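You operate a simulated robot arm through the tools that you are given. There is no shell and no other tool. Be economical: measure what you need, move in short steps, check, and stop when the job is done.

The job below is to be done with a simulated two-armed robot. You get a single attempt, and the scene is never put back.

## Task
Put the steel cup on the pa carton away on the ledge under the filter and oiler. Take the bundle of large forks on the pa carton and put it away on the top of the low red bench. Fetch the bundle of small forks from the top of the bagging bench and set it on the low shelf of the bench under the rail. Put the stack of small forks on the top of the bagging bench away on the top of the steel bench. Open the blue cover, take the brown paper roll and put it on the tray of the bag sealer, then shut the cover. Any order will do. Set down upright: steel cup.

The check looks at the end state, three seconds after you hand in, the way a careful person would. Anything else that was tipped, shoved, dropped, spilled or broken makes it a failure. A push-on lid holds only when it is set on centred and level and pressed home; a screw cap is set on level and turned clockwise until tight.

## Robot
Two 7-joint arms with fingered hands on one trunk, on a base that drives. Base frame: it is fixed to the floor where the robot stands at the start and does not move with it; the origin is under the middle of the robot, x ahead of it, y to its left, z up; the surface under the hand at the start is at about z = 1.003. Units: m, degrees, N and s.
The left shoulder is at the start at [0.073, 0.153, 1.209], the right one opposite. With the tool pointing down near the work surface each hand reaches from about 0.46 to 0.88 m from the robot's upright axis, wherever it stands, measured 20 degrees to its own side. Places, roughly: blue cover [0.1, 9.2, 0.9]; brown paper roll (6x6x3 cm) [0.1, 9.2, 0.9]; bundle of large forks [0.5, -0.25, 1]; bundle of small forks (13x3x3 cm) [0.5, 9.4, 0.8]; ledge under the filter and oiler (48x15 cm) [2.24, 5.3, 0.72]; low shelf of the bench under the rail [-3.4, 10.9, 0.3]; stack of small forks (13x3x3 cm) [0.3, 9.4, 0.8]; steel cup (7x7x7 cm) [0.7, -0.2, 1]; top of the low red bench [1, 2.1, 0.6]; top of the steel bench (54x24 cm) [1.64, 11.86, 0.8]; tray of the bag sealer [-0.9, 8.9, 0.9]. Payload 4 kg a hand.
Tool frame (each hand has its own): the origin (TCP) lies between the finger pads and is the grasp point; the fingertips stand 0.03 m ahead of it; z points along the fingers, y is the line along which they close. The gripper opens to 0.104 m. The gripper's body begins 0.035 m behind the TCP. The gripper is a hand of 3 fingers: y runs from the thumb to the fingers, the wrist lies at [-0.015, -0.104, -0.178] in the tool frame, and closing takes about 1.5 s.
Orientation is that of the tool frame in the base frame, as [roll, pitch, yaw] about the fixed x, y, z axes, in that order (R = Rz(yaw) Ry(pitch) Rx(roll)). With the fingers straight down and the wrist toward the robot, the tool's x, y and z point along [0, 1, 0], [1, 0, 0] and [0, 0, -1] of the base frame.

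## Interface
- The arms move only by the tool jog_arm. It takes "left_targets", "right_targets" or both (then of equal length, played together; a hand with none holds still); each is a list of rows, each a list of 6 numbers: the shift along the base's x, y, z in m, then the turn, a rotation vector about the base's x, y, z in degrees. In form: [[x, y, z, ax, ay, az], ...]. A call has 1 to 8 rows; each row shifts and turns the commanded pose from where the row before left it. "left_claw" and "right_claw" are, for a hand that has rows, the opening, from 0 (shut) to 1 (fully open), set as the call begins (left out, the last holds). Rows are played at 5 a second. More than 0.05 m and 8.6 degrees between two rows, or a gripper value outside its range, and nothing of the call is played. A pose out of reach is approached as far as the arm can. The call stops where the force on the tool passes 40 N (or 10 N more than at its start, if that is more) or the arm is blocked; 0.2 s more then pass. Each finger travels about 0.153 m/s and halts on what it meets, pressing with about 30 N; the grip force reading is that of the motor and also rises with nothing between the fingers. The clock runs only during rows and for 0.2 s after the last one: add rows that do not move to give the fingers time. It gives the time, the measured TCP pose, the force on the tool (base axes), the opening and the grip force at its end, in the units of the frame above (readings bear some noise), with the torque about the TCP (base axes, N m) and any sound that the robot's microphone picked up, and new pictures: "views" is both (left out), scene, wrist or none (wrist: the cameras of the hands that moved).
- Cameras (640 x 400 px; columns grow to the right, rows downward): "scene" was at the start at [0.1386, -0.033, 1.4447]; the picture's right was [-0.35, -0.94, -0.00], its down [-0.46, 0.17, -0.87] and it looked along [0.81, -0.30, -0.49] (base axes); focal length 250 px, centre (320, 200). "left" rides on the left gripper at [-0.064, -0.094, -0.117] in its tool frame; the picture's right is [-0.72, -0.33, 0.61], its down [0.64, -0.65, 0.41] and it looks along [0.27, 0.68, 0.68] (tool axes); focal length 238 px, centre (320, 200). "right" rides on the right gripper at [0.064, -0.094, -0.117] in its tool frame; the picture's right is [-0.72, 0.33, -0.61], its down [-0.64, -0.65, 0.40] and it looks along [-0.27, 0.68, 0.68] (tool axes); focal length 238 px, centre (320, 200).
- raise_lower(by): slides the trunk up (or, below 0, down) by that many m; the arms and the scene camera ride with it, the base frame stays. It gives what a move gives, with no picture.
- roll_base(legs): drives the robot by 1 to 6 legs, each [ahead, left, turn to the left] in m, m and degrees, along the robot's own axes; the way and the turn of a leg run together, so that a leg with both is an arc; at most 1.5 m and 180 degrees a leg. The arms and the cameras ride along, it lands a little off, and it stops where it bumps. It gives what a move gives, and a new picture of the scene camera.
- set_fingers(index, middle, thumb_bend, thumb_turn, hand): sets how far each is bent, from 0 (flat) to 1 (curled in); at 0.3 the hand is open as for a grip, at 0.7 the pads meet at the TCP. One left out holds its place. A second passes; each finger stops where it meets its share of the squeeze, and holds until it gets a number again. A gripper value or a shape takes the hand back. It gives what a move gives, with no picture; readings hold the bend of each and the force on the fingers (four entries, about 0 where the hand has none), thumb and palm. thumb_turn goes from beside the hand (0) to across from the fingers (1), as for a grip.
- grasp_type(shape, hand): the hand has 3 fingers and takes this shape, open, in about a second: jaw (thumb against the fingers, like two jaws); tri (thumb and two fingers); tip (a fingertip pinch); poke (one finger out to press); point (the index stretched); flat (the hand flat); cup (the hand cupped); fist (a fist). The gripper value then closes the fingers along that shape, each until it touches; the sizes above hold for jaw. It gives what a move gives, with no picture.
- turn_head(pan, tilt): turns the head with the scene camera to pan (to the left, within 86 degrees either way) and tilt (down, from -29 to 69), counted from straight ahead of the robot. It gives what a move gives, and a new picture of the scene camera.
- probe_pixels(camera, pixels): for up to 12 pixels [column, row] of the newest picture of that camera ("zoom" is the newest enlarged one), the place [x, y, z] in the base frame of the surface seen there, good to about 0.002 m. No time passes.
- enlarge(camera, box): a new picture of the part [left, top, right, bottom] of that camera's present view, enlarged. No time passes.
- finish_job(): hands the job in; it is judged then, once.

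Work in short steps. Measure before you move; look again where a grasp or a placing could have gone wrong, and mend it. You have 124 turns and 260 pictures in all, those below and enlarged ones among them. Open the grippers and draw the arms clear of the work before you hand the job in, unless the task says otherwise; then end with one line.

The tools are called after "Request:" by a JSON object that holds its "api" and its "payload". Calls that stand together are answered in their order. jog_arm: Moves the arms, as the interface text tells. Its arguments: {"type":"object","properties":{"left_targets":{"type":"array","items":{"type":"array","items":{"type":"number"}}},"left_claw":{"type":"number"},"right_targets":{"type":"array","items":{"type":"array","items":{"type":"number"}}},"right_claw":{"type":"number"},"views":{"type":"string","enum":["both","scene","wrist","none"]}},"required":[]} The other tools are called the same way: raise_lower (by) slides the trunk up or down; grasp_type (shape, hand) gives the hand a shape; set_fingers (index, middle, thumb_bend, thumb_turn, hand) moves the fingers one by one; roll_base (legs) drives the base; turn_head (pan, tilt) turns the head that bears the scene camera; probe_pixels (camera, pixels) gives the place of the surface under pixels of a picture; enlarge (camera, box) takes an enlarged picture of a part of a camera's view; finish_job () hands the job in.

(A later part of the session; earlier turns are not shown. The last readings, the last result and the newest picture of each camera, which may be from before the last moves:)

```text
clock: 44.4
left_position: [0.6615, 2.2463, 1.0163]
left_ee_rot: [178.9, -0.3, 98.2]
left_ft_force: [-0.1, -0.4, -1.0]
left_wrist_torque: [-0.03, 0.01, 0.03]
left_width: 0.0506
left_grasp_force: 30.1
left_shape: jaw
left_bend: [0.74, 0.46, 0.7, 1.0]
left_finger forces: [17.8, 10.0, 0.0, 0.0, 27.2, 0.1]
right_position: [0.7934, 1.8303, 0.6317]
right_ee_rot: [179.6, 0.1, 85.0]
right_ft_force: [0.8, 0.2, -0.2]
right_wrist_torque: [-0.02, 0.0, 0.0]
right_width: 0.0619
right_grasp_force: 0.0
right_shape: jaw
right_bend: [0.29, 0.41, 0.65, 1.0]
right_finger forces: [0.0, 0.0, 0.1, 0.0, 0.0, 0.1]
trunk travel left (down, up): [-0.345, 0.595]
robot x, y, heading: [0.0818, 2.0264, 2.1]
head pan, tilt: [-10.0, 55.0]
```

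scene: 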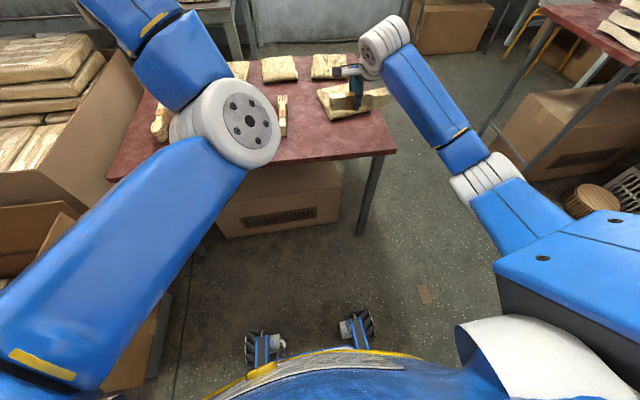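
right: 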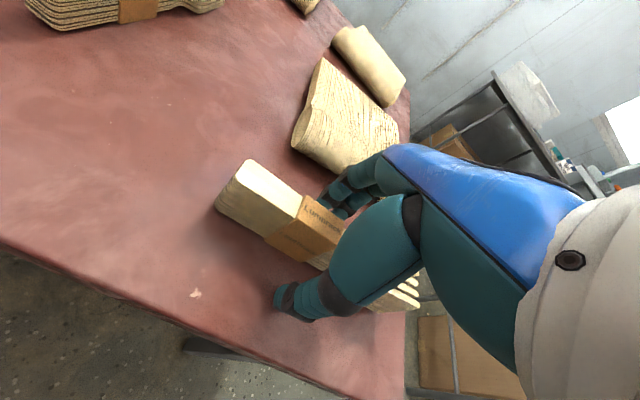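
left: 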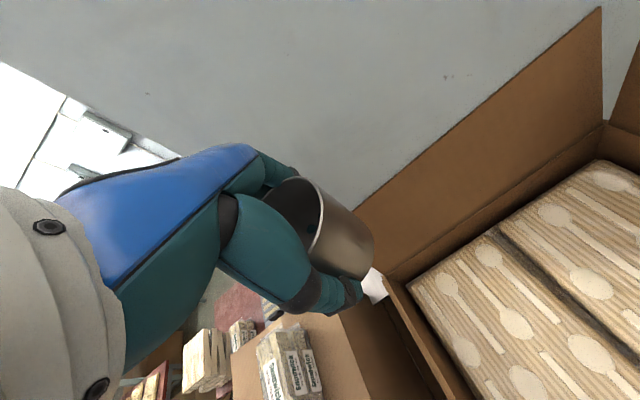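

The bundle rests on the bench and is free. Lifting the right hand straight up and retreating toward the robot.

Request:
{"api": "jog_arm", "payload": {"right_targets": [[0, 0, 0.04, 0, 0, 0], [0, 0, 0.045, 0, 0, 0], [0, 0, 0.045, 0, 0, 0], [0, 0, 0.045, 0, 0, 0], [-0.045, -0.01, 0.02, 0, 0, 0], [-0.045, -0.01, 0, 0, 0, 0], [-0.045, 0, 0, 0, 0, 0], [-0.045, 0, 0, 0, 0, 0]], "views": "both"}}

```text
refused: row 5 steps farther than a row can; nothing moved
```

The fifth row was too long; repeating with shorter steps.

Request:
{"api": "jog_arm", "payload": {"right_targets": [[0, 0, 0.04, 0, 0, 0], [0, 0, 0.045, 0, 0, 0], [0, 0, 0.045, 0, 0, 0], [0, 0, 0.045, 0, 0, 0], [-0.045, 0, 0.01, 0, 0, 0], [-0.045, 0, 0, 0, 0, 0], [-0.045, 0, 0, 0, 0, 0], [-0.045, 0, 0, 0, 0, 0]], "views": "both"}}

```text
clock: 46.2
left_position: [0.6603, 2.2453, 1.0179]
left_ee_rot: [178.9, -0.4, 98.1]
left_ft_force: [-0.2, 0.4, 0.6]
left_wrist_torque: [0.0, 0.0, -0.01]
left_width: 0.0509
left_grasp_force: 30.5
left_shape: jaw
left_bend: [0.74, 0.46, 0.7, 1.0]
left_finger forces: [18.0, 9.8, 0.1, 0.0, 27.2, 0.0]
right_position: [0.6125, 1.8291, 0.8183]
right_ee_rot: [179.7, -0.1, 85.1]
right_ft_force: [-0.8, 0.0, 0.1]
right_wrist_torque: [0.0, 0.04, 0.01]
right_width: 0.0622
right_grasp_force: 0.0
right_shape: jaw
right_bend: [0.29, 0.41, 0.65, 1.0]
right_finger forces: [0.0, 0.0, 0.0, 0.1, 0.1, 0.1]
trunk travel left (down, up): [-0.345, 0.595]
robot x, y, heading: [0.0826, 2.0234, 2.0]
head pan, tilt: [-10.0, 55.0]
```

scene: 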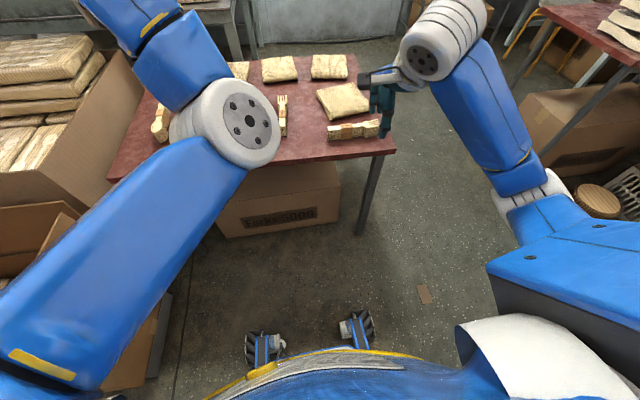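
right: 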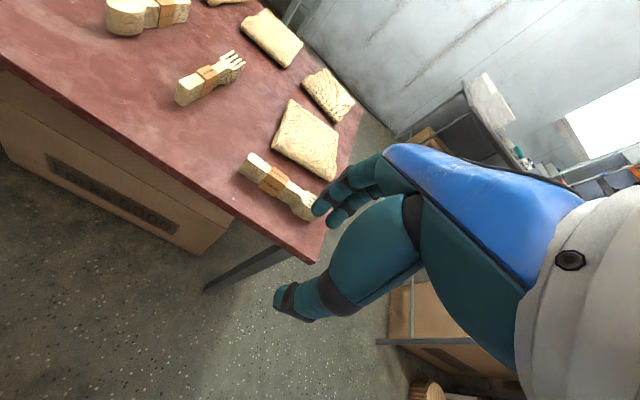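

The bundle lies flat on the bench. Raising the trunk 0.3 and looking left to plan the way to the ledge.

Request:
{"api": "raise_lower", "payload": {"by": 0.3}}

Request:
{"api": "turn_head", "payload": {"pan": 80, "tilt": 30}}

Request:
{"api": "probe_pixels", "payload": {"camera": "scene", "pixels": [[150, 330], [190, 270], [200, 220], [300, 150], [410, 210], [400, 250], [470, 150], [500, 110], [520, 70], [340, 110], [530, 120], [120, 350]]}}

```text
clock: 49.2
left_position: [0.6623, 2.2467, 1.3159]
left_ee_rot: [178.9, -0.2, 98.2]
left_ft_force: [0.5, -0.2, -0.7]
left_wrist_torque: [0.01, 0.0, 0.01]
left_width: 0.0508
left_grasp_force: 29.9
left_shape: jaw
left_bend: [0.74, 0.46, 0.7, 1.0]
left_finger forces: [17.9, 9.7, 0.0, 0.0, 27.0, 0.0]
right_position: [0.6147, 1.8291, 1.1186]
right_ee_rot: [179.6, 0.0, 85.0]
right_ft_force: [-0.7, 0.0, -0.2]
right_wrist_torque: [-0.02, -0.03, -0.02]
right_width: 0.0621
right_grasp_force: 0.0
right_shape: jaw
right_bend: [0.29, 0.41, 0.65, 1.0]
right_finger forces: [0.0, 0.0, 0.0, 0.1, 0.1, 0.0]
trunk travel left (down, up): [-0.645, 0.295]
robot x, y, heading: [0.08, 2.0217, 2.0]
head pan, tilt: [-10.0, 55.0]
```

```text
clock: 50.9
left_position: [0.6613, 2.2467, 1.3162]
left_ee_rot: [178.8, -0.3, 98.2]
left_ft_force: [-0.5, 1.2, -0.4]
left_wrist_torque: [0.04, 0.0, -0.02]
left_width: 0.0511
left_grasp_force: 29.9
left_shape: jaw
left_bend: [0.74, 0.46, 0.7, 1.0]
left_finger forces: [17.9, 9.9, 0.0, 0.0, 27.1, 0.0]
right_position: [0.6133, 1.8293, 1.1187]
right_ee_rot: [179.6, 0.0, 85.1]
right_ft_force: [0.5, -0.1, -0.5]
right_wrist_torque: [0.0, 0.01, -0.04]
right_width: 0.0621
right_grasp_force: 0.0
right_shape: jaw
right_bend: [0.29, 0.41, 0.65, 1.0]
right_finger forces: [0.0, 0.1, 0.0, 0.1, 0.1, 0.0]
trunk travel left (down, up): [-0.645, 0.295]
robot x, y, heading: [0.083, 2.0242, 1.6]
head pan, tilt: [80.0, 30.0]
```

scene: 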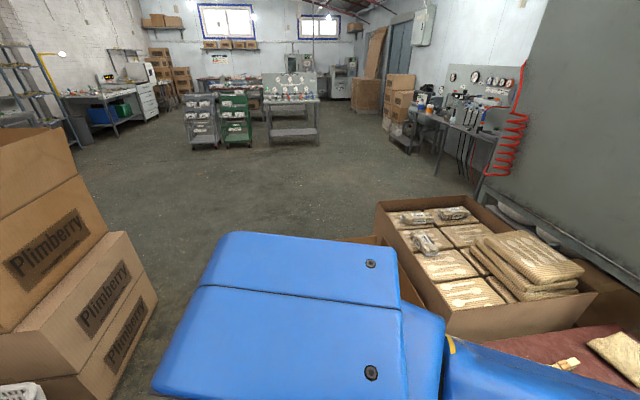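

```text
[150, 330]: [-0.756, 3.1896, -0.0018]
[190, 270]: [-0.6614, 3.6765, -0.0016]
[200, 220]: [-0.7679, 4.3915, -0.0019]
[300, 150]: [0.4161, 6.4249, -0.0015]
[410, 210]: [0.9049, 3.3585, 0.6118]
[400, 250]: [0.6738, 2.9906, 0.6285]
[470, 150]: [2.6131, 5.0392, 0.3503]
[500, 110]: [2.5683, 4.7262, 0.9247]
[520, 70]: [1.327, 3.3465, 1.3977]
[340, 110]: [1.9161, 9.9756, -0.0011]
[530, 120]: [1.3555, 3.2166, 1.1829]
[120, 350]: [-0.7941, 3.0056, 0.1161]
```

The filter/oiler panel is at upper right (480,85). I enlarge that for a look and, in the same step, nothing moves.

Request:
{"api": "enlarge", "payload": {"camera": "scene", "box": [370, 50, 550, 190]}}

Request:
{"api": "roll_base", "payload": {"legs": [[-0.3, 0, -1.8], [0, 1.0, 0], [0, 1.0, 0], [0.3, 0.6, 0]]}}

```text
2.86 times, centred on (460, 120) of scene
```

zoom: 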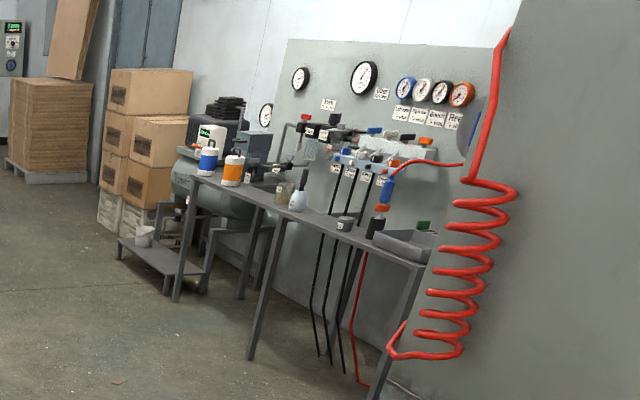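

```text
clock: 65.9
left_position: [0.6977, 4.8187, 1.3168]
left_ee_rot: [178.9, -0.6, 95.5]
left_ft_force: [1.4, -0.5, -0.3]
left_wrist_torque: [0.03, -0.01, 0.03]
left_width: 0.0506
left_grasp_force: 29.7
left_shape: jaw
left_bend: [0.74, 0.46, 0.7, 1.0]
left_finger forces: [17.9, 9.8, 0.0, 0.0, 27.2, 0.0]
right_position: [0.6307, 4.4059, 1.1178]
right_ee_rot: [179.6, -0.3, 82.3]
right_ft_force: [0.9, 0.6, -0.7]
right_wrist_torque: [0.02, -0.05, 0.0]
right_width: 0.0621
right_grasp_force: 0.1
right_shape: jaw
right_bend: [0.29, 0.41, 0.65, 1.0]
right_finger forces: [0.0, 0.0, 0.0, 0.1, 0.1, 0.0]
trunk travel left (down, up): [-0.645, 0.295]
robot x, y, heading: [0.1088, 4.6279, -0.8]
head pan, tilt: [80.0, 30.0]
```

scene: 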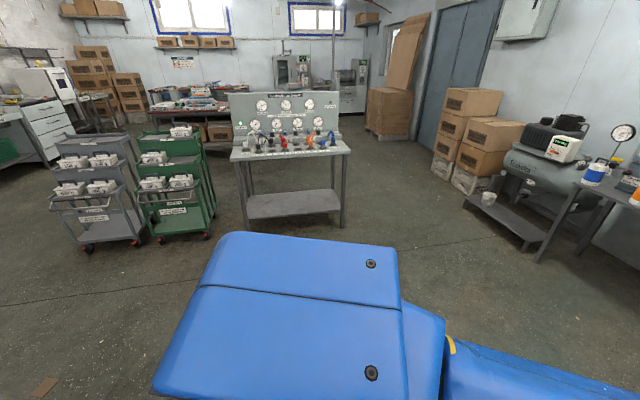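

Now looking forward at the panel bench.

Request:
{"api": "turn_head", "payload": {"pan": 15, "tilt": 20}}

Request:
{"api": "enlarge", "payload": {"camera": "scene", "box": [160, 100, 480, 300]}}

```text
clock: 67.2
left_position: [0.6976, 4.8251, 1.3162]
left_ee_rot: [178.8, -0.4, 95.6]
left_ft_force: [-0.9, 0.0, -1.0]
left_wrist_torque: [-0.01, 0.02, 0.02]
left_width: 0.051
left_grasp_force: 29.6
left_shape: jaw
left_bend: [0.74, 0.46, 0.7, 1.0]
left_finger forces: [18.0, 9.9, 0.0, 0.1, 27.2, 0.0]
right_position: [0.6294, 4.4108, 1.1183]
right_ee_rot: [179.5, 0.0, 82.3]
right_ft_force: [0.0, 0.3, -0.1]
right_wrist_torque: [0.01, 0.01, 0.03]
right_width: 0.062
right_grasp_force: 0.0
right_shape: jaw
right_bend: [0.29, 0.41, 0.65, 1.0]
right_finger forces: [0.1, 0.0, 0.0, 0.1, 0.1, 0.0]
trunk travel left (down, up): [-0.645, 0.295]
robot x, y, heading: [0.1104, 4.6291, -1.1]
head pan, tilt: [15.0, 20.0]
```

scene: 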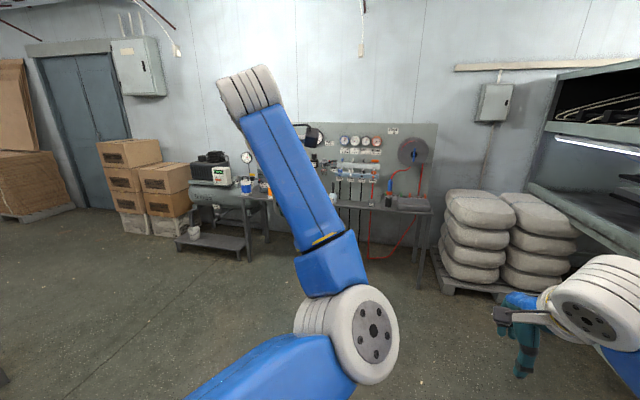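

```text
2.00 times, centred on (320, 200) of scene
```

zoom: 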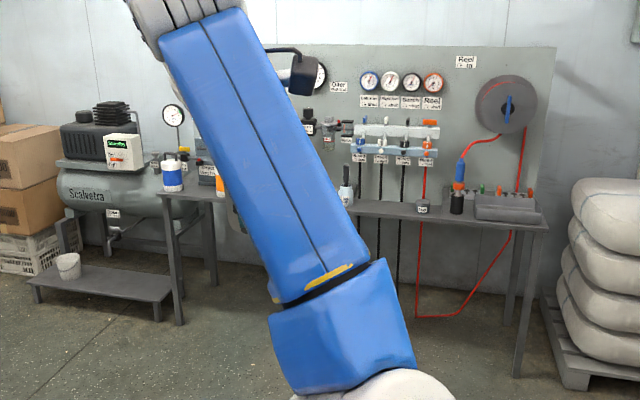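

The left arm hides the spot. I drive closer, in front of the ledge at y≈5.3, and look again.

Request:
{"api": "roll_base", "payload": {"legs": [[0.5, 0.25, 1.0], [0.5, 0.25, 0]]}}

Request:
{"api": "turn_head", "payload": {"pan": 0, "tilt": 30}}

```text
clock: 73.2
left_position: [1.6811, 5.3188, 1.3188]
left_ee_rot: [178.6, -0.4, 96.2]
left_ft_force: [-0.8, -1.6, -0.2]
left_wrist_torque: [0.03, -0.04, 0.03]
left_width: 0.0508
left_grasp_force: 29.7
left_shape: jaw
left_bend: [0.74, 0.46, 0.7, 1.0]
left_finger forces: [17.9, 9.8, 0.1, 0.0, 27.2, 0.0]
right_position: [1.6186, 4.9035, 1.1202]
right_ee_rot: [179.6, -0.1, 83.0]
right_ft_force: [0.5, 0.0, 0.3]
right_wrist_torque: [-0.01, 0.0, 0.0]
right_width: 0.0621
right_grasp_force: 0.0
right_shape: jaw
right_bend: [0.29, 0.41, 0.65, 1.0]
right_finger forces: [0.0, 0.0, 0.0, 0.0, 0.1, 0.1]
trunk travel left (down, up): [-0.645, 0.295]
robot x, y, heading: [1.0937, 5.1122, -0.0]
head pan, tilt: [15.0, 20.0]
```

scene: 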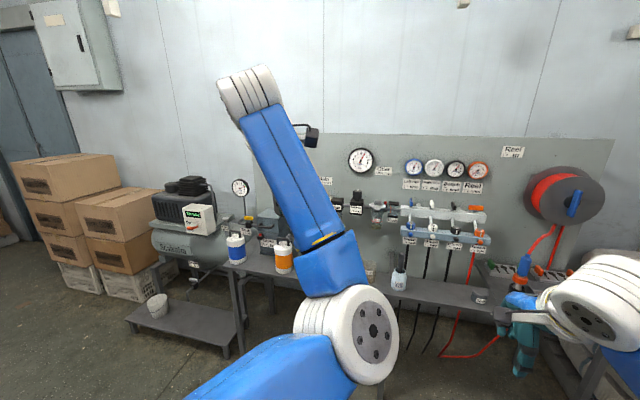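

```text
clock: 74.0
left_position: [1.6811, 5.3207, 1.3187]
left_ee_rot: [178.6, -0.3, 96.4]
left_ft_force: [0.0, -0.9, -0.3]
left_wrist_torque: [-0.02, -0.03, 0.01]
left_width: 0.0507
left_grasp_force: 30.1
left_shape: jaw
left_bend: [0.74, 0.46, 0.7, 1.0]
left_finger forces: [18.0, 9.8, 0.0, 0.1, 27.2, 0.0]
right_position: [1.6189, 4.9046, 1.1194]
right_ee_rot: [179.6, -0.1, 83.0]
right_ft_force: [1.2, -0.1, -0.4]
right_wrist_torque: [-0.04, -0.01, 0.03]
right_width: 0.062
right_grasp_force: 0.1
right_shape: jaw
right_bend: [0.29, 0.41, 0.65, 1.0]
right_finger forces: [0.0, 0.0, 0.0, 0.1, 0.0, 0.0]
trunk travel left (down, up): [-0.645, 0.295]
robot x, y, heading: [1.0974, 5.1156, -0.0]
head pan, tilt: [0.0, 30.0]
```

scene: 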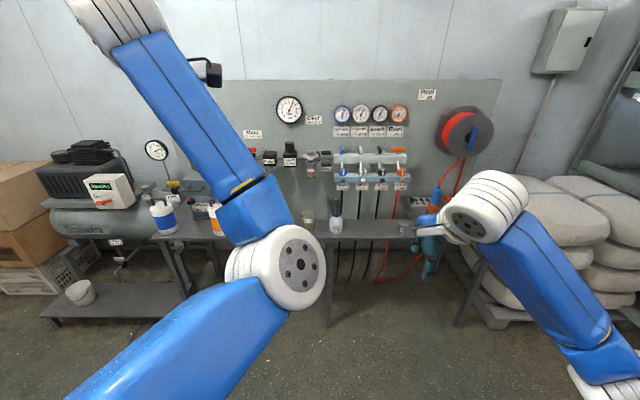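

I use the left wrist camera's present view to see the ledge below the filters.

Request:
{"api": "enlarge", "payload": {"camera": "left", "box": [0, 0, 640, 400]}}

Request:
{"api": "enlarge", "payload": {"camera": "scene", "box": [180, 130, 440, 290]}}

```text
1.00 times, centred on (320, 200) of left (not enlarged: the box is as wide or as high as the picture)
```

zoom: 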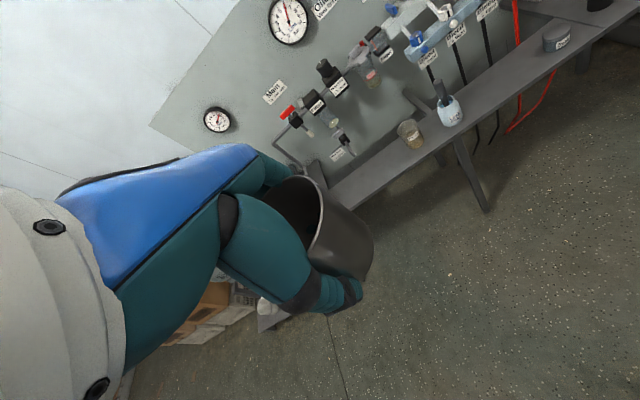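

```text
2.46 times, centred on (310, 210) of scene
```

zoom: 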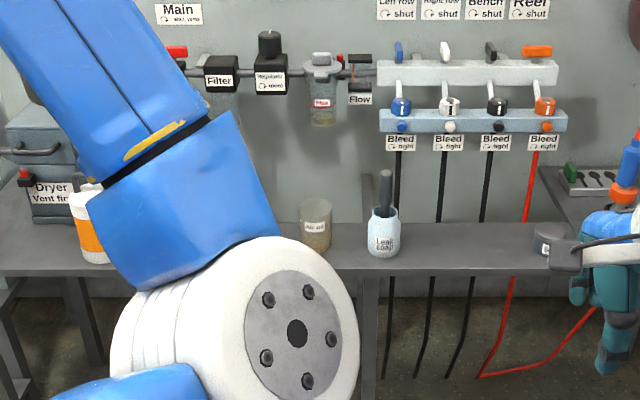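

A beaker (zoom (315,225)) and soap bottle stand on the ledge. Probing ledge edges, their bases and the filter bowls' places.

Request:
{"api": "probe_pixels", "payload": {"camera": "zoom", "pixels": [[290, 228], [345, 225], [345, 265], [316, 250], [316, 205], [385, 250], [322, 120], [222, 85], [268, 90], [265, 225], [60, 245], [355, 250]]}}

Request:
{"api": "probe_pixels", "payload": {"camera": "left", "pixels": [[330, 185], [345, 205], [385, 140], [410, 165], [411, 147], [365, 170], [345, 150], [305, 165], [375, 85], [340, 90], [318, 110], [430, 160]]}}

```text
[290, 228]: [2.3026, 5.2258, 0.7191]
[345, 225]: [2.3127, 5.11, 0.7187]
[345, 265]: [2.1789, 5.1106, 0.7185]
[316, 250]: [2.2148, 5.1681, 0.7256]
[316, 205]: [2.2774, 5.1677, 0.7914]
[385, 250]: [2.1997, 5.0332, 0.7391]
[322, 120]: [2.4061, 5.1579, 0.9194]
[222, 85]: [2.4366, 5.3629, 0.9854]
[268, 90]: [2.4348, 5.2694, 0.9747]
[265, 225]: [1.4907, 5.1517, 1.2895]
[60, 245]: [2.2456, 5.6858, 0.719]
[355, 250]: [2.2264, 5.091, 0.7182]
```

```text
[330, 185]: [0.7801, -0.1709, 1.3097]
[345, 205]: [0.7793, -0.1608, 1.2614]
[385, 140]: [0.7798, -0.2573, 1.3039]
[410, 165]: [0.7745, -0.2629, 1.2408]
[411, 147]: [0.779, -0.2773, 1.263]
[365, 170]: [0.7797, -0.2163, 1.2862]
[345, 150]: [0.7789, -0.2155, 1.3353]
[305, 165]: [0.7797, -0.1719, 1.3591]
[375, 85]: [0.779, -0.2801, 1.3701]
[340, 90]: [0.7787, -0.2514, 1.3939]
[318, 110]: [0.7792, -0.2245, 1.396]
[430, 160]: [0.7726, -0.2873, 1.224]
```

Ledge: z 0.719, x 2.165–2.315, beaker at (2.24,5.17). I'll place the cup at about (2.237,5.32). Driving 0.45 ahead, then lowering 0.25.

Request:
{"api": "roll_base", "payload": {"legs": [[0.45, 0, 0]]}}

Request:
{"api": "raise_lower", "payload": {"by": -0.25}}

Request:
{"api": "enlarge", "payload": {"camera": "left", "box": [0, 0, 640, 400]}}

```text
clock: 76.7
left_position: [2.1293, 5.3134, 1.3196]
left_ee_rot: [178.5, -0.4, 95.8]
left_ft_force: [-0.1, 0.1, -0.9]
left_wrist_torque: [0.01, -0.01, 0.0]
left_width: 0.0507
left_grasp_force: 29.6
left_shape: jaw
left_bend: [0.74, 0.46, 0.7, 1.0]
left_finger forces: [18.0, 9.8, 0.0, 0.0, 27.1, 0.0]
right_position: [2.064, 4.8966, 1.1217]
right_ee_rot: [179.5, 0.0, 82.5]
right_ft_force: [0.3, -0.3, -0.3]
right_wrist_torque: [-0.01, -0.01, -0.03]
right_width: 0.0622
right_grasp_force: 0.1
right_shape: jaw
right_bend: [0.29, 0.41, 0.65, 1.0]
right_finger forces: [0.0, 0.0, 0.0, 0.0, 0.0, 0.1]
trunk travel left (down, up): [-0.645, 0.295]
robot x, y, heading: [1.5455, 5.1075, -0.8]
head pan, tilt: [0.0, 30.0]
```

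scene: 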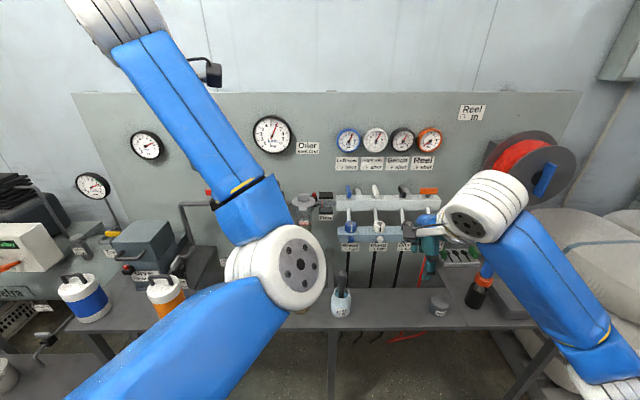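

```text
clock: 79.2
left_position: [2.1285, 5.3141, 1.0706]
left_ee_rot: [178.5, -0.3, 95.9]
left_ft_force: [0.1, -0.1, -0.8]
left_wrist_torque: [-0.01, 0.0, -0.01]
left_width: 0.0508
left_grasp_force: 30.0
left_shape: jaw
left_bend: [0.74, 0.46, 0.7, 1.0]
left_finger forces: [18.1, 9.7, 0.1, 0.0, 27.2, 0.0]
right_position: [2.063, 4.8978, 0.8717]
right_ee_rot: [179.4, 0.0, 82.4]
right_ft_force: [-0.5, 0.5, -0.4]
right_wrist_torque: [0.0, -0.01, -0.02]
right_width: 0.0619
right_grasp_force: 0.0
right_shape: jaw
right_bend: [0.29, 0.41, 0.65, 1.0]
right_finger forces: [0.1, 0.0, 0.0, 0.1, 0.1, 0.0]
trunk travel left (down, up): [-0.395, 0.545]
robot x, y, heading: [1.547, 5.1108, -1.0]
head pan, tilt: [0.0, 30.0]
```

```text
1.00 times, centred on (320, 200) of left (not enlarged: the box is as wide or as high as the picture)
```

zoom: 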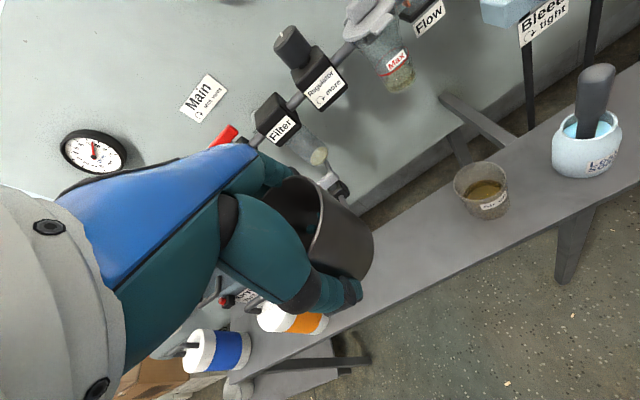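

Path is clear: filters sit back at x≥2.40. I move the left hand to (2.237,5.322), level it by 1.5°, descend partway, and draw the right hand back and up.

Request:
{"api": "jog_arm", "payload": {"left_targets": [[0.036, 0.003, 0, 0, 0.5, 0], [0.036, 0.003, 0, 0, 0.5, 0], [0.036, 0.003, 0, 0, 0.5, 0], [0, 0, -0.045, 0, 0, 0], [0, 0, -0.045, 0, 0, 0], [0, 0, -0.045, 0, 0, 0], [0, 0, -0.045, 0, 0, 0], [0, 0, -0.03, 0, 0, 0]], "right_targets": [[-0.02, 0, 0.03, 0, 0, 0], [-0.02, 0, 0.03, 0, 0, 0], [-0.02, 0, 0.03, 0, 0, 0], [0, 0, 0.03, 0, 0, 0], [0, 0, 0.03, 0, 0, 0], [0, 0, 0, 0, 0, 0], [0, 0, 0, 0, 0, 0], [0, 0, 0, 0, 0, 0]], "views": "both"}}

```text
clock: 81.0
left_position: [2.2379, 5.3212, 0.8584]
left_ee_rot: [-179.9, -0.5, 95.7]
left_ft_force: [0.3, 0.7, -1.3]
left_wrist_torque: [-0.01, -0.02, -0.03]
left_width: 0.0506
left_grasp_force: 30.0
left_shape: jaw
left_bend: [0.74, 0.46, 0.7, 1.0]
left_finger forces: [18.0, 9.6, 0.0, 0.0, 26.9, 0.1]
right_position: [2.0039, 4.8971, 1.0212]
right_ee_rot: [179.5, 0.0, 82.4]
right_ft_force: [0.0, -0.9, 0.1]
right_wrist_torque: [-0.01, 0.0, -0.01]
right_width: 0.0622
right_grasp_force: 0.0
right_shape: jaw
right_bend: [0.29, 0.41, 0.65, 1.0]
right_finger forces: [0.0, 0.1, 0.0, 0.0, 0.0, 0.0]
trunk travel left (down, up): [-0.395, 0.545]
robot x, y, heading: [1.5459, 5.1154, -0.6]
head pan, tilt: [0.0, 30.0]
```

scene: 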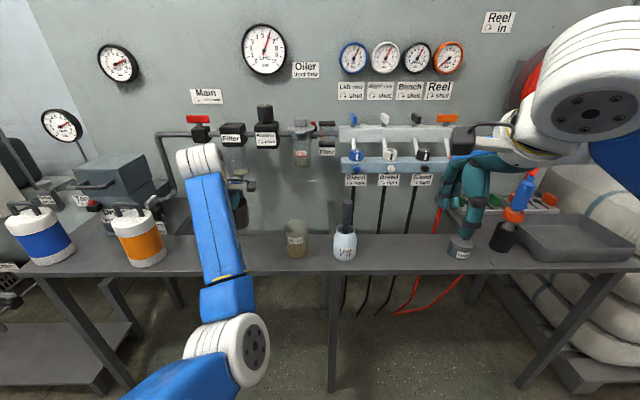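
right: 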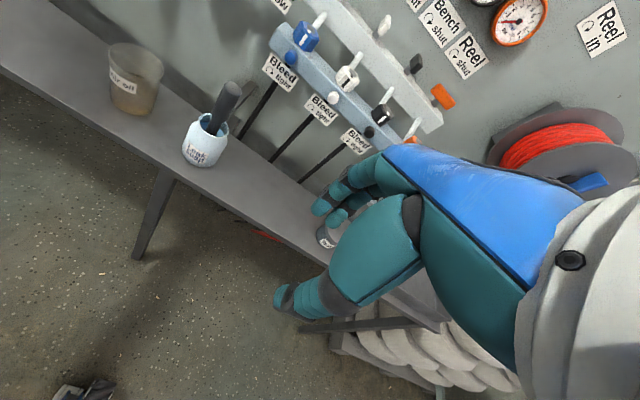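
left: 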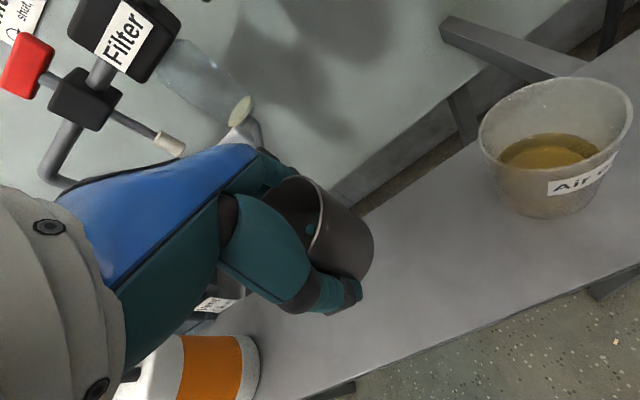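

Clear all around. Lowering 0.093 to just above the ledge.

Request:
{"api": "jog_arm", "payload": {"left_targets": [[0, 0, -0.04, 0, 0, 0], [0, 0, -0.04, 0, 0, 0], [0, 0, -0.012, 0, 0, 0], [0, 0, 0, 0, 0, 0]], "views": "both"}}

```text
clock: 82.0
left_position: [2.2359, 5.3206, 0.7665]
left_ee_rot: [-180.0, -0.5, 95.8]
left_ft_force: [0.2, -0.6, -1.2]
left_wrist_torque: [0.02, 0.03, -0.02]
left_width: 0.0507
left_grasp_force: 30.2
left_shape: jaw
left_bend: [0.74, 0.46, 0.7, 1.0]
left_finger forces: [18.2, 9.6, 0.0, 0.0, 26.9, 0.0]
right_position: [2.0043, 4.8968, 1.0215]
right_ee_rot: [179.5, 0.1, 82.4]
right_ft_force: [-0.1, 0.7, 0.1]
right_wrist_torque: [-0.02, -0.01, 0.02]
right_width: 0.0622
right_grasp_force: 0.1
right_shape: jaw
right_bend: [0.29, 0.41, 0.65, 1.0]
right_finger forces: [0.0, 0.0, 0.0, 0.0, 0.1, 0.1]
trunk travel left (down, up): [-0.395, 0.545]
robot x, y, heading: [1.5444, 5.1188, -0.7]
head pan, tilt: [0.0, 30.0]
```

scene: 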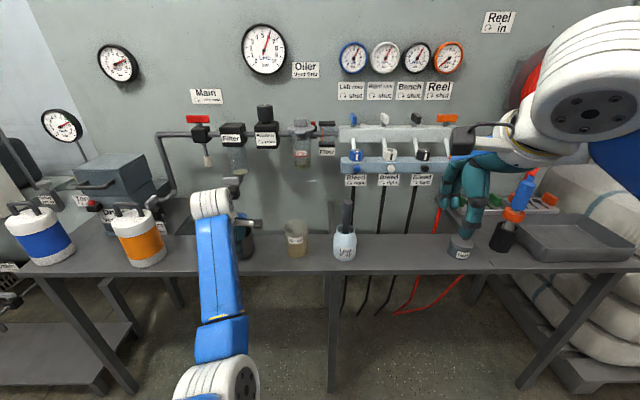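
left: 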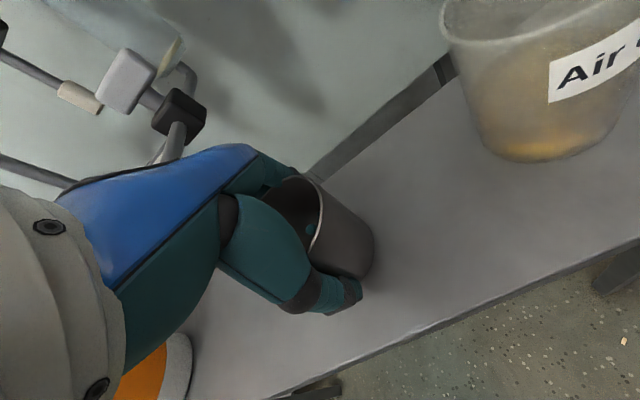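

Nearly on the ledge. Stepping 5 mm more, watching for contact.

Request:
{"api": "jog_arm", "payload": {"left_targets": [[0, 0, -0.002, 0, 0, 0], [0, 0, -0.002, 0, 0, 0], [0, 0, -0.001, 0, 0, 0], [0, 0, 0, 0, 0, 0]], "views": "none"}}

Request:
{"api": "enlarge", "payload": {"camera": "scene", "box": [170, 180, 330, 300]}}

```text
clock: 83.0
left_position: [2.2365, 5.3216, 0.7629]
left_ee_rot: [-179.9, -0.4, 95.8]
left_ft_force: [0.4, -0.3, -0.5]
left_wrist_torque: [-0.01, 0.02, 0.02]
left_width: 0.0504
left_grasp_force: 30.0
left_shape: jaw
left_bend: [0.74, 0.46, 0.7, 1.0]
left_finger forces: [18.1, 9.7, 0.0, 0.1, 26.7, 0.0]
right_position: [2.0059, 4.8978, 1.0214]
right_ee_rot: [179.4, 0.0, 82.4]
right_ft_force: [0.9, 0.4, 0.3]
right_wrist_torque: [-0.02, 0.01, 0.0]
right_width: 0.0621
right_grasp_force: 0.0
right_shape: jaw
right_bend: [0.29, 0.41, 0.65, 1.0]
right_finger forces: [0.0, 0.0, 0.1, 0.1, 0.0, 0.0]
trunk travel left (down, up): [-0.395, 0.545]
robot x, y, heading: [1.5443, 5.1086, -0.9]
head pan, tilt: [0.0, 30.0]
```

```text
3.33 times, centred on (250, 240) of scene
```

zoom: 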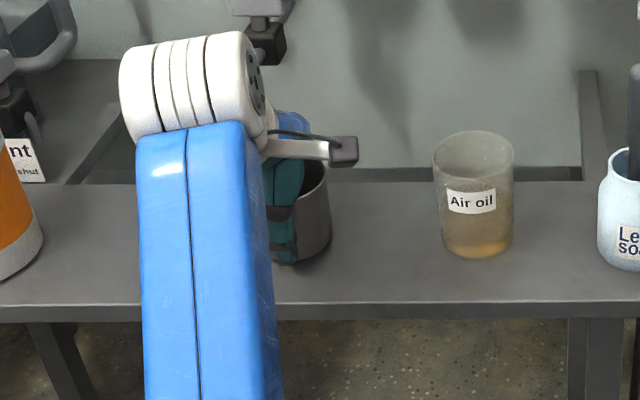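

No force yet; continuing by millimetres.

Request:
{"api": "jog_arm", "payload": {"left_targets": [[0, 0, -0.001, 0, 0, 0], [0, 0, -0.001, 0, 0, 0], [0, 0, -0.001, 0, 0, 0], [0, 0, 0, 0, 0, 0]], "views": "none"}}

```text
clock: 84.0
left_position: [2.2368, 5.3221, 0.7593]
left_ee_rot: [-180.0, -0.5, 95.8]
left_ft_force: [0.4, 0.6, -0.9]
left_wrist_torque: [-0.01, 0.0, -0.02]
left_width: 0.0505
left_grasp_force: 29.8
left_shape: jaw
left_bend: [0.74, 0.46, 0.7, 1.0]
left_finger forces: [18.1, 9.7, 0.0, 0.0, 26.8, 0.0]
right_position: [2.0044, 4.8971, 1.0209]
right_ee_rot: [179.5, 0.0, 82.4]
right_ft_force: [0.7, -0.4, -0.4]
right_wrist_torque: [0.02, 0.02, 0.0]
right_width: 0.0623
right_grasp_force: 0.1
right_shape: jaw
right_bend: [0.29, 0.41, 0.65, 1.0]
right_finger forces: [0.0, 0.0, 0.0, 0.0, 0.0, 0.1]
trunk travel left (down, up): [-0.395, 0.545]
robot x, y, heading: [1.5414, 5.1116, -0.7]
head pan, tilt: [0.0, 30.0]
```

Checking visually with the wrist camera whether the cup's base touches.

Request:
{"api": "enlarge", "payload": {"camera": "left", "box": [240, 150, 440, 340]}}

Request:
{"api": "jog_arm", "payload": {"left_targets": [[0, 0, -0.001, 0, 0, 0], [0, 0, -0.001, 0, 0, 0], [0, 0, 0, 0, 0, 0]], "views": "none"}}

```text
2.11 times, centred on (340, 245) of left
```

zoom: 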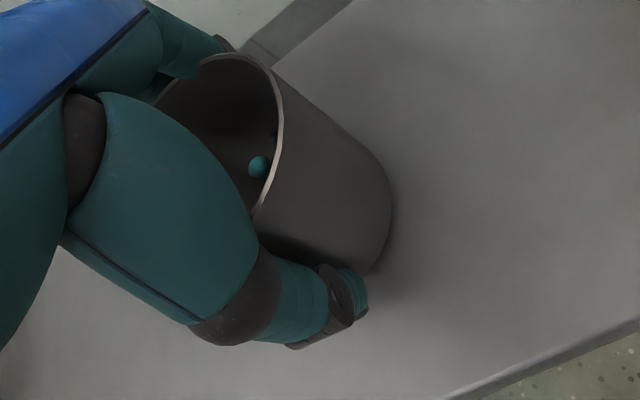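

```text
clock: 84.8
left_position: [2.2369, 5.3206, 0.7577]
left_ee_rot: [179.9, -0.4, 95.9]
left_ft_force: [0.2, -0.4, -1.1]
left_wrist_torque: [-0.01, 0.0, 0.01]
left_width: 0.0505
left_grasp_force: 29.9
left_shape: jaw
left_bend: [0.74, 0.46, 0.7, 1.0]
left_finger forces: [18.1, 9.6, 0.0, 0.0, 26.8, 0.1]
right_position: [2.0044, 4.8967, 1.0222]
right_ee_rot: [179.6, 0.0, 82.4]
right_ft_force: [0.4, 0.5, 0.0]
right_wrist_torque: [0.02, 0.01, 0.01]
right_width: 0.0622
right_grasp_force: 0.0
right_shape: jaw
right_bend: [0.29, 0.41, 0.65, 1.0]
right_finger forces: [0.0, 0.0, 0.1, 0.0, 0.1, 0.0]
trunk travel left (down, up): [-0.395, 0.545]
robot x, y, heading: [1.5452, 5.1125, -1.0]
head pan, tilt: [0.0, 30.0]
```

Probing the cup's lower edge and the ledge just beside it to read the gap.

Request:
{"api": "enlarge", "payload": {"camera": "left", "box": [300, 170, 420, 290]}}

Request:
{"api": "probe_pixels", "payload": {"camera": "zoom", "pixels": [[365, 250], [340, 330], [375, 300], [390, 270], [395, 300], [410, 250], [380, 330], [360, 340], [350, 220], [300, 330]]}}

```text
3.33 times, centred on (360, 230) of left
```

zoom: 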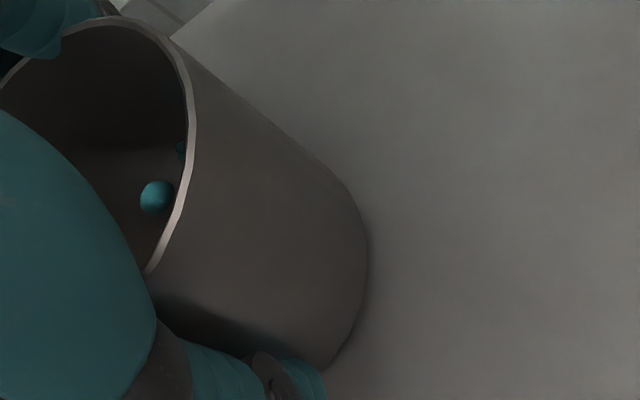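

```text
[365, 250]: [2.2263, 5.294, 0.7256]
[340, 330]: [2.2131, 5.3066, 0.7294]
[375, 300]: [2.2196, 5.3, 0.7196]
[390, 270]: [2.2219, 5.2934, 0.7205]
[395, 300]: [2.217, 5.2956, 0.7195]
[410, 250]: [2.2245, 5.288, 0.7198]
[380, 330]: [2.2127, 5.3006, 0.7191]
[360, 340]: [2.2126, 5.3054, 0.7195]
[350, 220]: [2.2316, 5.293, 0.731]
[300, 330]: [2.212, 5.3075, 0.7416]
```

The cup's visible lower edge is ~0.724 versus the ledge 0.7195, so still a few mm of gap. Lowering on in 1 mm rows.

Request:
{"api": "jog_arm", "payload": {"left_targets": [[0, 0, -0.001, 0, 0, 0], [0, 0, -0.001, 0, 0, 0], [0, 0, -0.001, 0, 0, 0], [0, 0, 0, 0, 0, 0]], "views": "none"}}

Request:
{"api": "enlarge", "payload": {"camera": "left", "box": [300, 170, 420, 290]}}

Request:
{"api": "probe_pixels", "payload": {"camera": "zoom", "pixels": [[365, 250], [368, 240], [362, 290], [350, 335], [345, 345], [335, 350], [355, 320]]}}

```text
clock: 85.8
left_position: [2.2369, 5.3213, 0.7556]
left_ee_rot: [179.9, -0.6, 95.9]
left_ft_force: [0.2, 0.5, 4.1]
left_wrist_torque: [0.0, 0.03, -0.03]
left_width: 0.0504
left_grasp_force: 30.0
left_shape: jaw
left_bend: [0.74, 0.46, 0.7, 1.0]
left_finger forces: [18.6, 9.7, 0.0, 0.1, 27.0, 0.0]
right_position: [2.0036, 4.8968, 1.0217]
right_ee_rot: [179.4, 0.0, 82.4]
right_ft_force: [-0.7, 0.3, 0.1]
right_wrist_torque: [0.02, 0.04, -0.03]
right_width: 0.0621
right_grasp_force: 0.0
right_shape: jaw
right_bend: [0.29, 0.41, 0.65, 1.0]
right_finger forces: [0.0, 0.0, 0.1, 0.0, 0.0, 0.1]
trunk travel left (down, up): [-0.395, 0.545]
robot x, y, heading: [1.5438, 5.1116, -0.8]
head pan, tilt: [0.0, 30.0]
```

```text
3.33 times, centred on (360, 230) of left
```

zoom: 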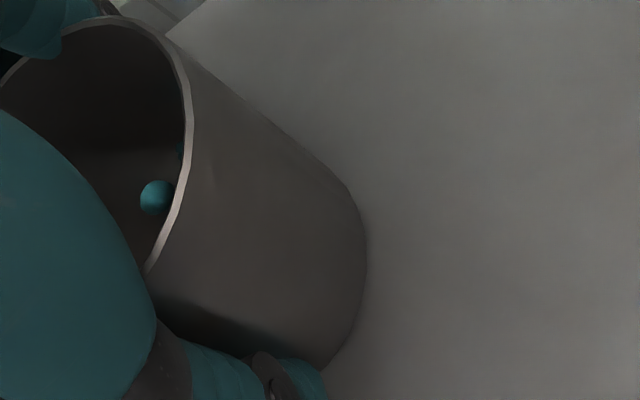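

```text
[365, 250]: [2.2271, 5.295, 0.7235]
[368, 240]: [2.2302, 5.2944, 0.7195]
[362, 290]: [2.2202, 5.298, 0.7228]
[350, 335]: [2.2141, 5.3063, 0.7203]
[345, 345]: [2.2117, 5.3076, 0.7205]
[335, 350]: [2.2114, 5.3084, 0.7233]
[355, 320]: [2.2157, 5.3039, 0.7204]
```

Contact (+4 N). Opening the left hand to 0.9 and waiting.

Request:
{"api": "jog_arm", "payload": {"left_targets": [[0, 0, 0, 0, 0, 0], [0, 0, 0, 0, 0, 0], [0, 0, 0, 0, 0, 0], [0, 0, 0, 0, 0, 0], [0, 0, 0, 0, 0, 0]], "left_claw": 0.9, "views": "wrist"}}

```text
clock: 87.0
left_position: [2.236, 5.3216, 0.7546]
left_ee_rot: [-179.9, -0.5, 95.8]
left_ft_force: [0.2, 0.3, 2.0]
left_wrist_torque: [-0.03, 0.0, 0.02]
left_width: 0.0932
left_grasp_force: 0.0
left_shape: jaw
left_bend: [0.29, 0.32, 0.36, 0.98]
left_finger forces: [1.1, 0.0, 0.0, 0.0, 1.4, 0.0]
right_position: [2.0038, 4.8972, 1.0224]
right_ee_rot: [179.5, 0.0, 82.5]
right_ft_force: [0.0, 0.6, 0.7]
right_wrist_torque: [-0.04, 0.01, 0.04]
right_width: 0.0621
right_grasp_force: 0.1
right_shape: jaw
right_bend: [0.29, 0.41, 0.65, 1.0]
right_finger forces: [0.0, 0.0, 0.0, 0.0, 0.1, 0.0]
trunk travel left (down, up): [-0.395, 0.545]
robot x, y, heading: [1.5468, 5.1135, -0.8]
head pan, tilt: [0.0, 30.0]
```

left: 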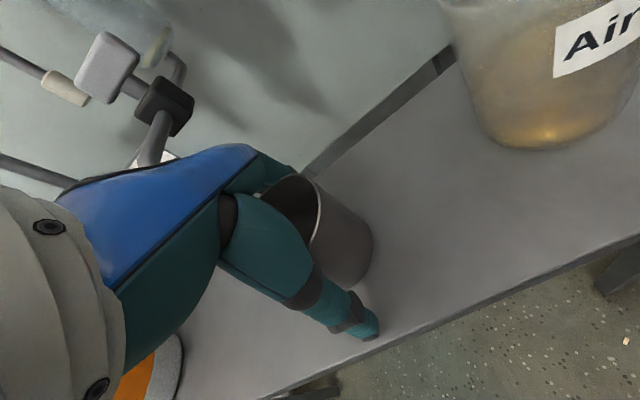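

The fingers are off but light touches remain (1 N); opening fully and rising slowly.

Request:
{"api": "jog_arm", "payload": {"left_targets": [[0, 0, 0.003, 0, 0, 0], [0, 0, 0.004, 0, 0, 0], [0, 0, 0.006, 0, 0, 0], [0, 0, 0.01, 0, 0, 0], [0, 0, 0, 0, 0, 0]], "left_claw": 1, "views": "wrist"}}

```text
clock: 88.2
left_position: [2.2371, 5.3224, 0.7785]
left_ee_rot: [-179.9, -0.5, 95.9]
left_ft_force: [-1.3, -0.1, 0.3]
left_wrist_torque: [0.02, 0.0, 0.0]
left_width: 0.1038
left_grasp_force: 0.0
left_shape: jaw
left_bend: [0.3, 0.3, 0.3, 0.98]
left_finger forces: [0.0, 0.0, 0.0, 0.1, 0.0, 0.0]
right_position: [2.0045, 4.8979, 1.0216]
right_ee_rot: [179.4, 0.1, 82.5]
right_ft_force: [-0.3, 0.1, -0.5]
right_wrist_torque: [-0.02, -0.02, 0.0]
right_width: 0.0624
right_grasp_force: 0.0
right_shape: jaw
right_bend: [0.29, 0.41, 0.65, 1.0]
right_finger forces: [0.0, 0.0, 0.0, 0.0, 0.0, 0.1]
trunk travel left (down, up): [-0.395, 0.545]
robot x, y, heading: [1.5467, 5.1141, -0.8]
head pan, tilt: [0.0, 30.0]
```

left: 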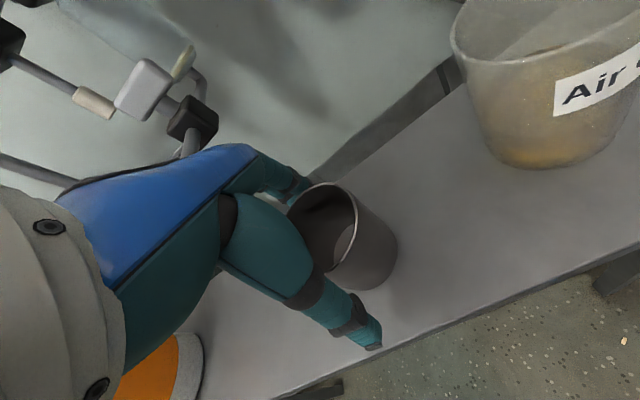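

The cup stands free and upright, forces are zero. Raising the hand straight up and drawing it back.

Request:
{"api": "jog_arm", "payload": {"left_targets": [[0, 0, 0.045, 0, 0, 0], [0, 0, 0.045, 0, 0, 0], [0, 0, 0.045, 0, 0, 0], [0, 0, 0.045, 0, 0, 0], [0, 0, 0.045, 0, 0, 0], [-0.045, 0, 0, 0, 0, 0], [-0.045, 0, 0, 0, 0, 0], [-0.03, 0, 0, 0, 0, 0]], "views": "scene"}}

Request:
{"api": "roll_base", "payload": {"legs": [[-0.7, 0, 0.8]]}}

Request:
{"api": "enlarge", "payload": {"camera": "scene", "box": [160, 160, 480, 360]}}

```text
clock: 90.2
left_position: [2.1127, 5.3526, 1.0091]
left_ee_rot: [179.2, -1.4, 99.3]
left_ft_force: [0.4, 0.5, -0.7]
left_wrist_torque: [-0.01, -0.01, 0.0]
left_width: 0.104
left_grasp_force: 0.1
left_shape: jaw
left_bend: [0.3, 0.3, 0.3, 0.98]
left_finger forces: [0.0, 0.1, 0.0, 0.0, 0.1, 0.1]
right_position: [2.0018, 4.8998, 1.0222]
right_ee_rot: [179.4, 0.1, 82.5]
right_ft_force: [0.0, 0.6, 0.2]
right_wrist_torque: [0.02, 0.02, 0.02]
right_width: 0.062
right_grasp_force: 0.1
right_shape: jaw
right_bend: [0.29, 0.41, 0.65, 1.0]
right_finger forces: [0.0, 0.1, 0.1, 0.0, 0.0, 0.0]
trunk travel left (down, up): [-0.395, 0.545]
robot x, y, heading: [1.5426, 5.1117, -0.9]
head pan, tilt: [0.0, 30.0]
stopped in row 8 (left hand): the arm was blocked; the commanded pose is now the measured one
```

scene: 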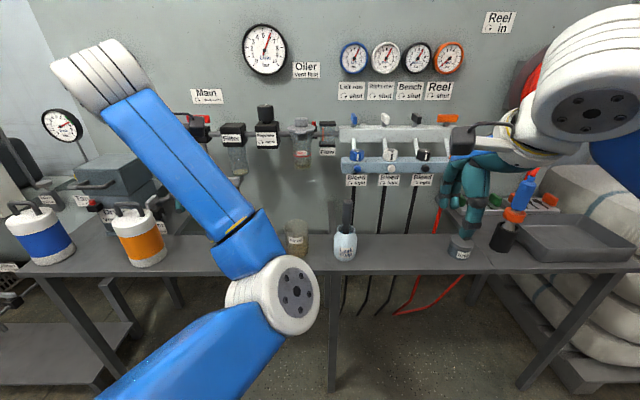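

```text
clock: 94.0
left_position: [1.4182, 5.3593, 1.0109]
left_ee_rot: [179.2, -1.3, 99.2]
left_ft_force: [0.3, -0.3, 0.4]
left_wrist_torque: [0.02, 0.0, -0.01]
left_width: 0.1038
left_grasp_force: 0.1
left_shape: jaw
left_bend: [0.3, 0.3, 0.3, 0.98]
left_finger forces: [0.0, 0.1, 0.0, 0.0, 0.0, 0.0]
right_position: [1.309, 4.9067, 1.0216]
right_ee_rot: [179.4, 0.0, 82.5]
right_ft_force: [-0.1, 0.0, -0.8]
right_wrist_torque: [-0.02, 0.0, 0.02]
right_width: 0.0622
right_grasp_force: 0.0
right_shape: jaw
right_bend: [0.29, 0.41, 0.65, 1.0]
right_finger forces: [0.1, 0.0, 0.1, 0.0, 0.1, 0.1]
trunk travel left (down, up): [-0.395, 0.545]
robot x, y, heading: [0.8497, 5.1207, -0.7]
head pan, tilt: [0.0, 30.0]
```

scene: 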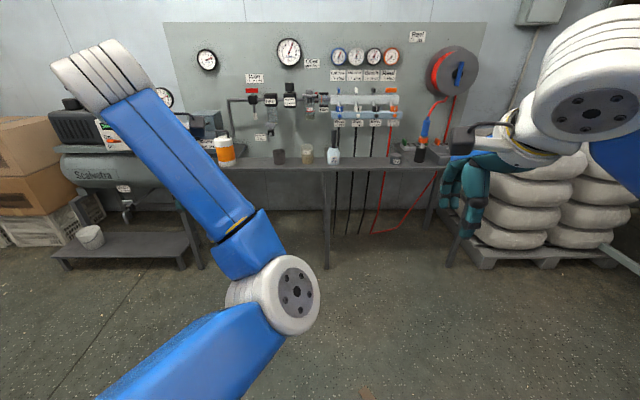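

```text
2.00 times, centred on (320, 260) of scene
```

zoom: 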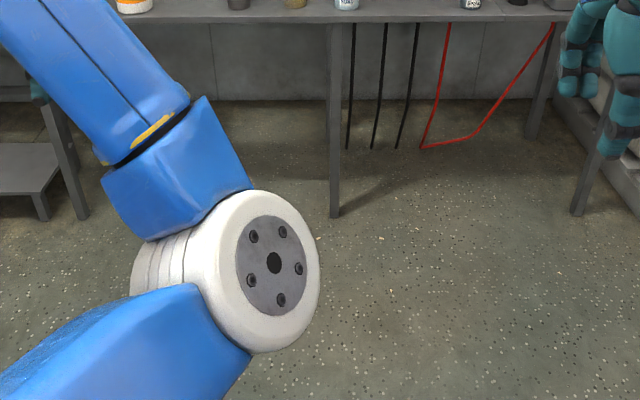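

The cup stands upright at (279,156). Next I turn left to face +y and survey.

Request:
{"api": "roll_base", "payload": {"legs": [[0, 0, 90.7]]}}

Request:
{"api": "turn_head", "payload": {"pan": 0, "tilt": 12}}

```text
clock: 98.2
left_position: [0.6198, 5.6904, 1.0111]
left_ee_rot: [179.1, -1.3, -171.4]
left_ft_force: [0.4, -0.1, 0.0]
left_wrist_torque: [0.0, -0.04, -0.01]
left_width: 0.1041
left_grasp_force: 0.0
left_shape: jaw
left_bend: [0.3, 0.3, 0.3, 0.98]
left_finger forces: [0.1, 0.0, 0.1, 0.0, 0.0, 0.0]
right_position: [1.0712, 5.574, 1.022]
right_ee_rot: [179.3, 0.1, 171.9]
right_ft_force: [0.3, -0.6, 0.0]
right_wrist_torque: [0.01, 0.0, -0.01]
right_width: 0.0625
right_grasp_force: 0.0
right_shape: jaw
right_bend: [0.29, 0.41, 0.65, 1.0]
right_finger forces: [0.0, 0.0, 0.1, 0.0, 0.1, 0.0]
trunk travel left (down, up): [-0.395, 0.545]
robot x, y, heading: [0.8507, 5.1174, 88.5]
head pan, tilt: [0.0, 30.0]
```

scene: 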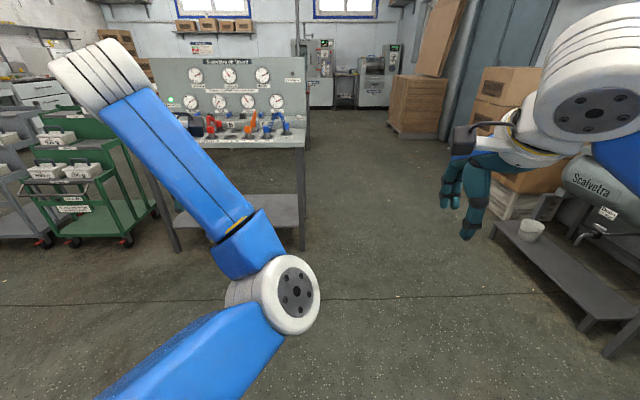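

```text
clock: 99.1
left_position: [0.618, 5.6872, 1.0117]
left_ee_rot: [179.0, -1.2, -171.3]
left_ft_force: [0.2, 1.1, 1.0]
left_wrist_torque: [0.01, -0.01, 0.02]
left_width: 0.1041
left_grasp_force: 0.0
left_shape: jaw
left_bend: [0.3, 0.3, 0.3, 0.98]
left_finger forces: [0.1, 0.0, 0.1, 0.1, 0.0, 0.0]
right_position: [1.0691, 5.5727, 1.0243]
right_ee_rot: [179.1, 0.0, 171.8]
right_ft_force: [-0.2, 0.2, 0.7]
right_wrist_torque: [0.0, 0.01, -0.02]
right_width: 0.0622
right_grasp_force: 0.0
right_shape: jaw
right_bend: [0.29, 0.41, 0.65, 1.0]
right_finger forces: [0.0, 0.0, 0.0, 0.1, 0.0, 0.1]
trunk travel left (down, up): [-0.395, 0.545]
robot x, y, heading: [0.851, 5.1222, 88.3]
head pan, tilt: [0.0, 12.0]
```

scene: 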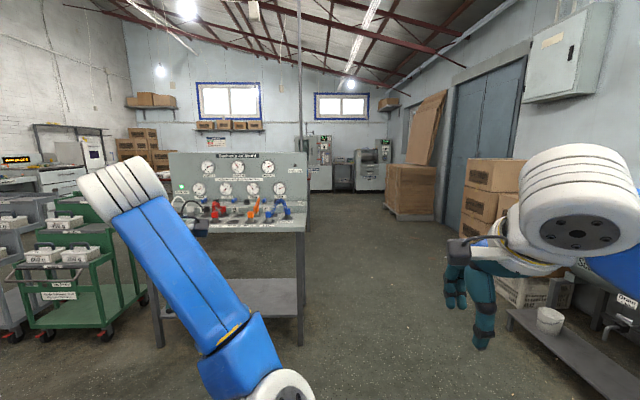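

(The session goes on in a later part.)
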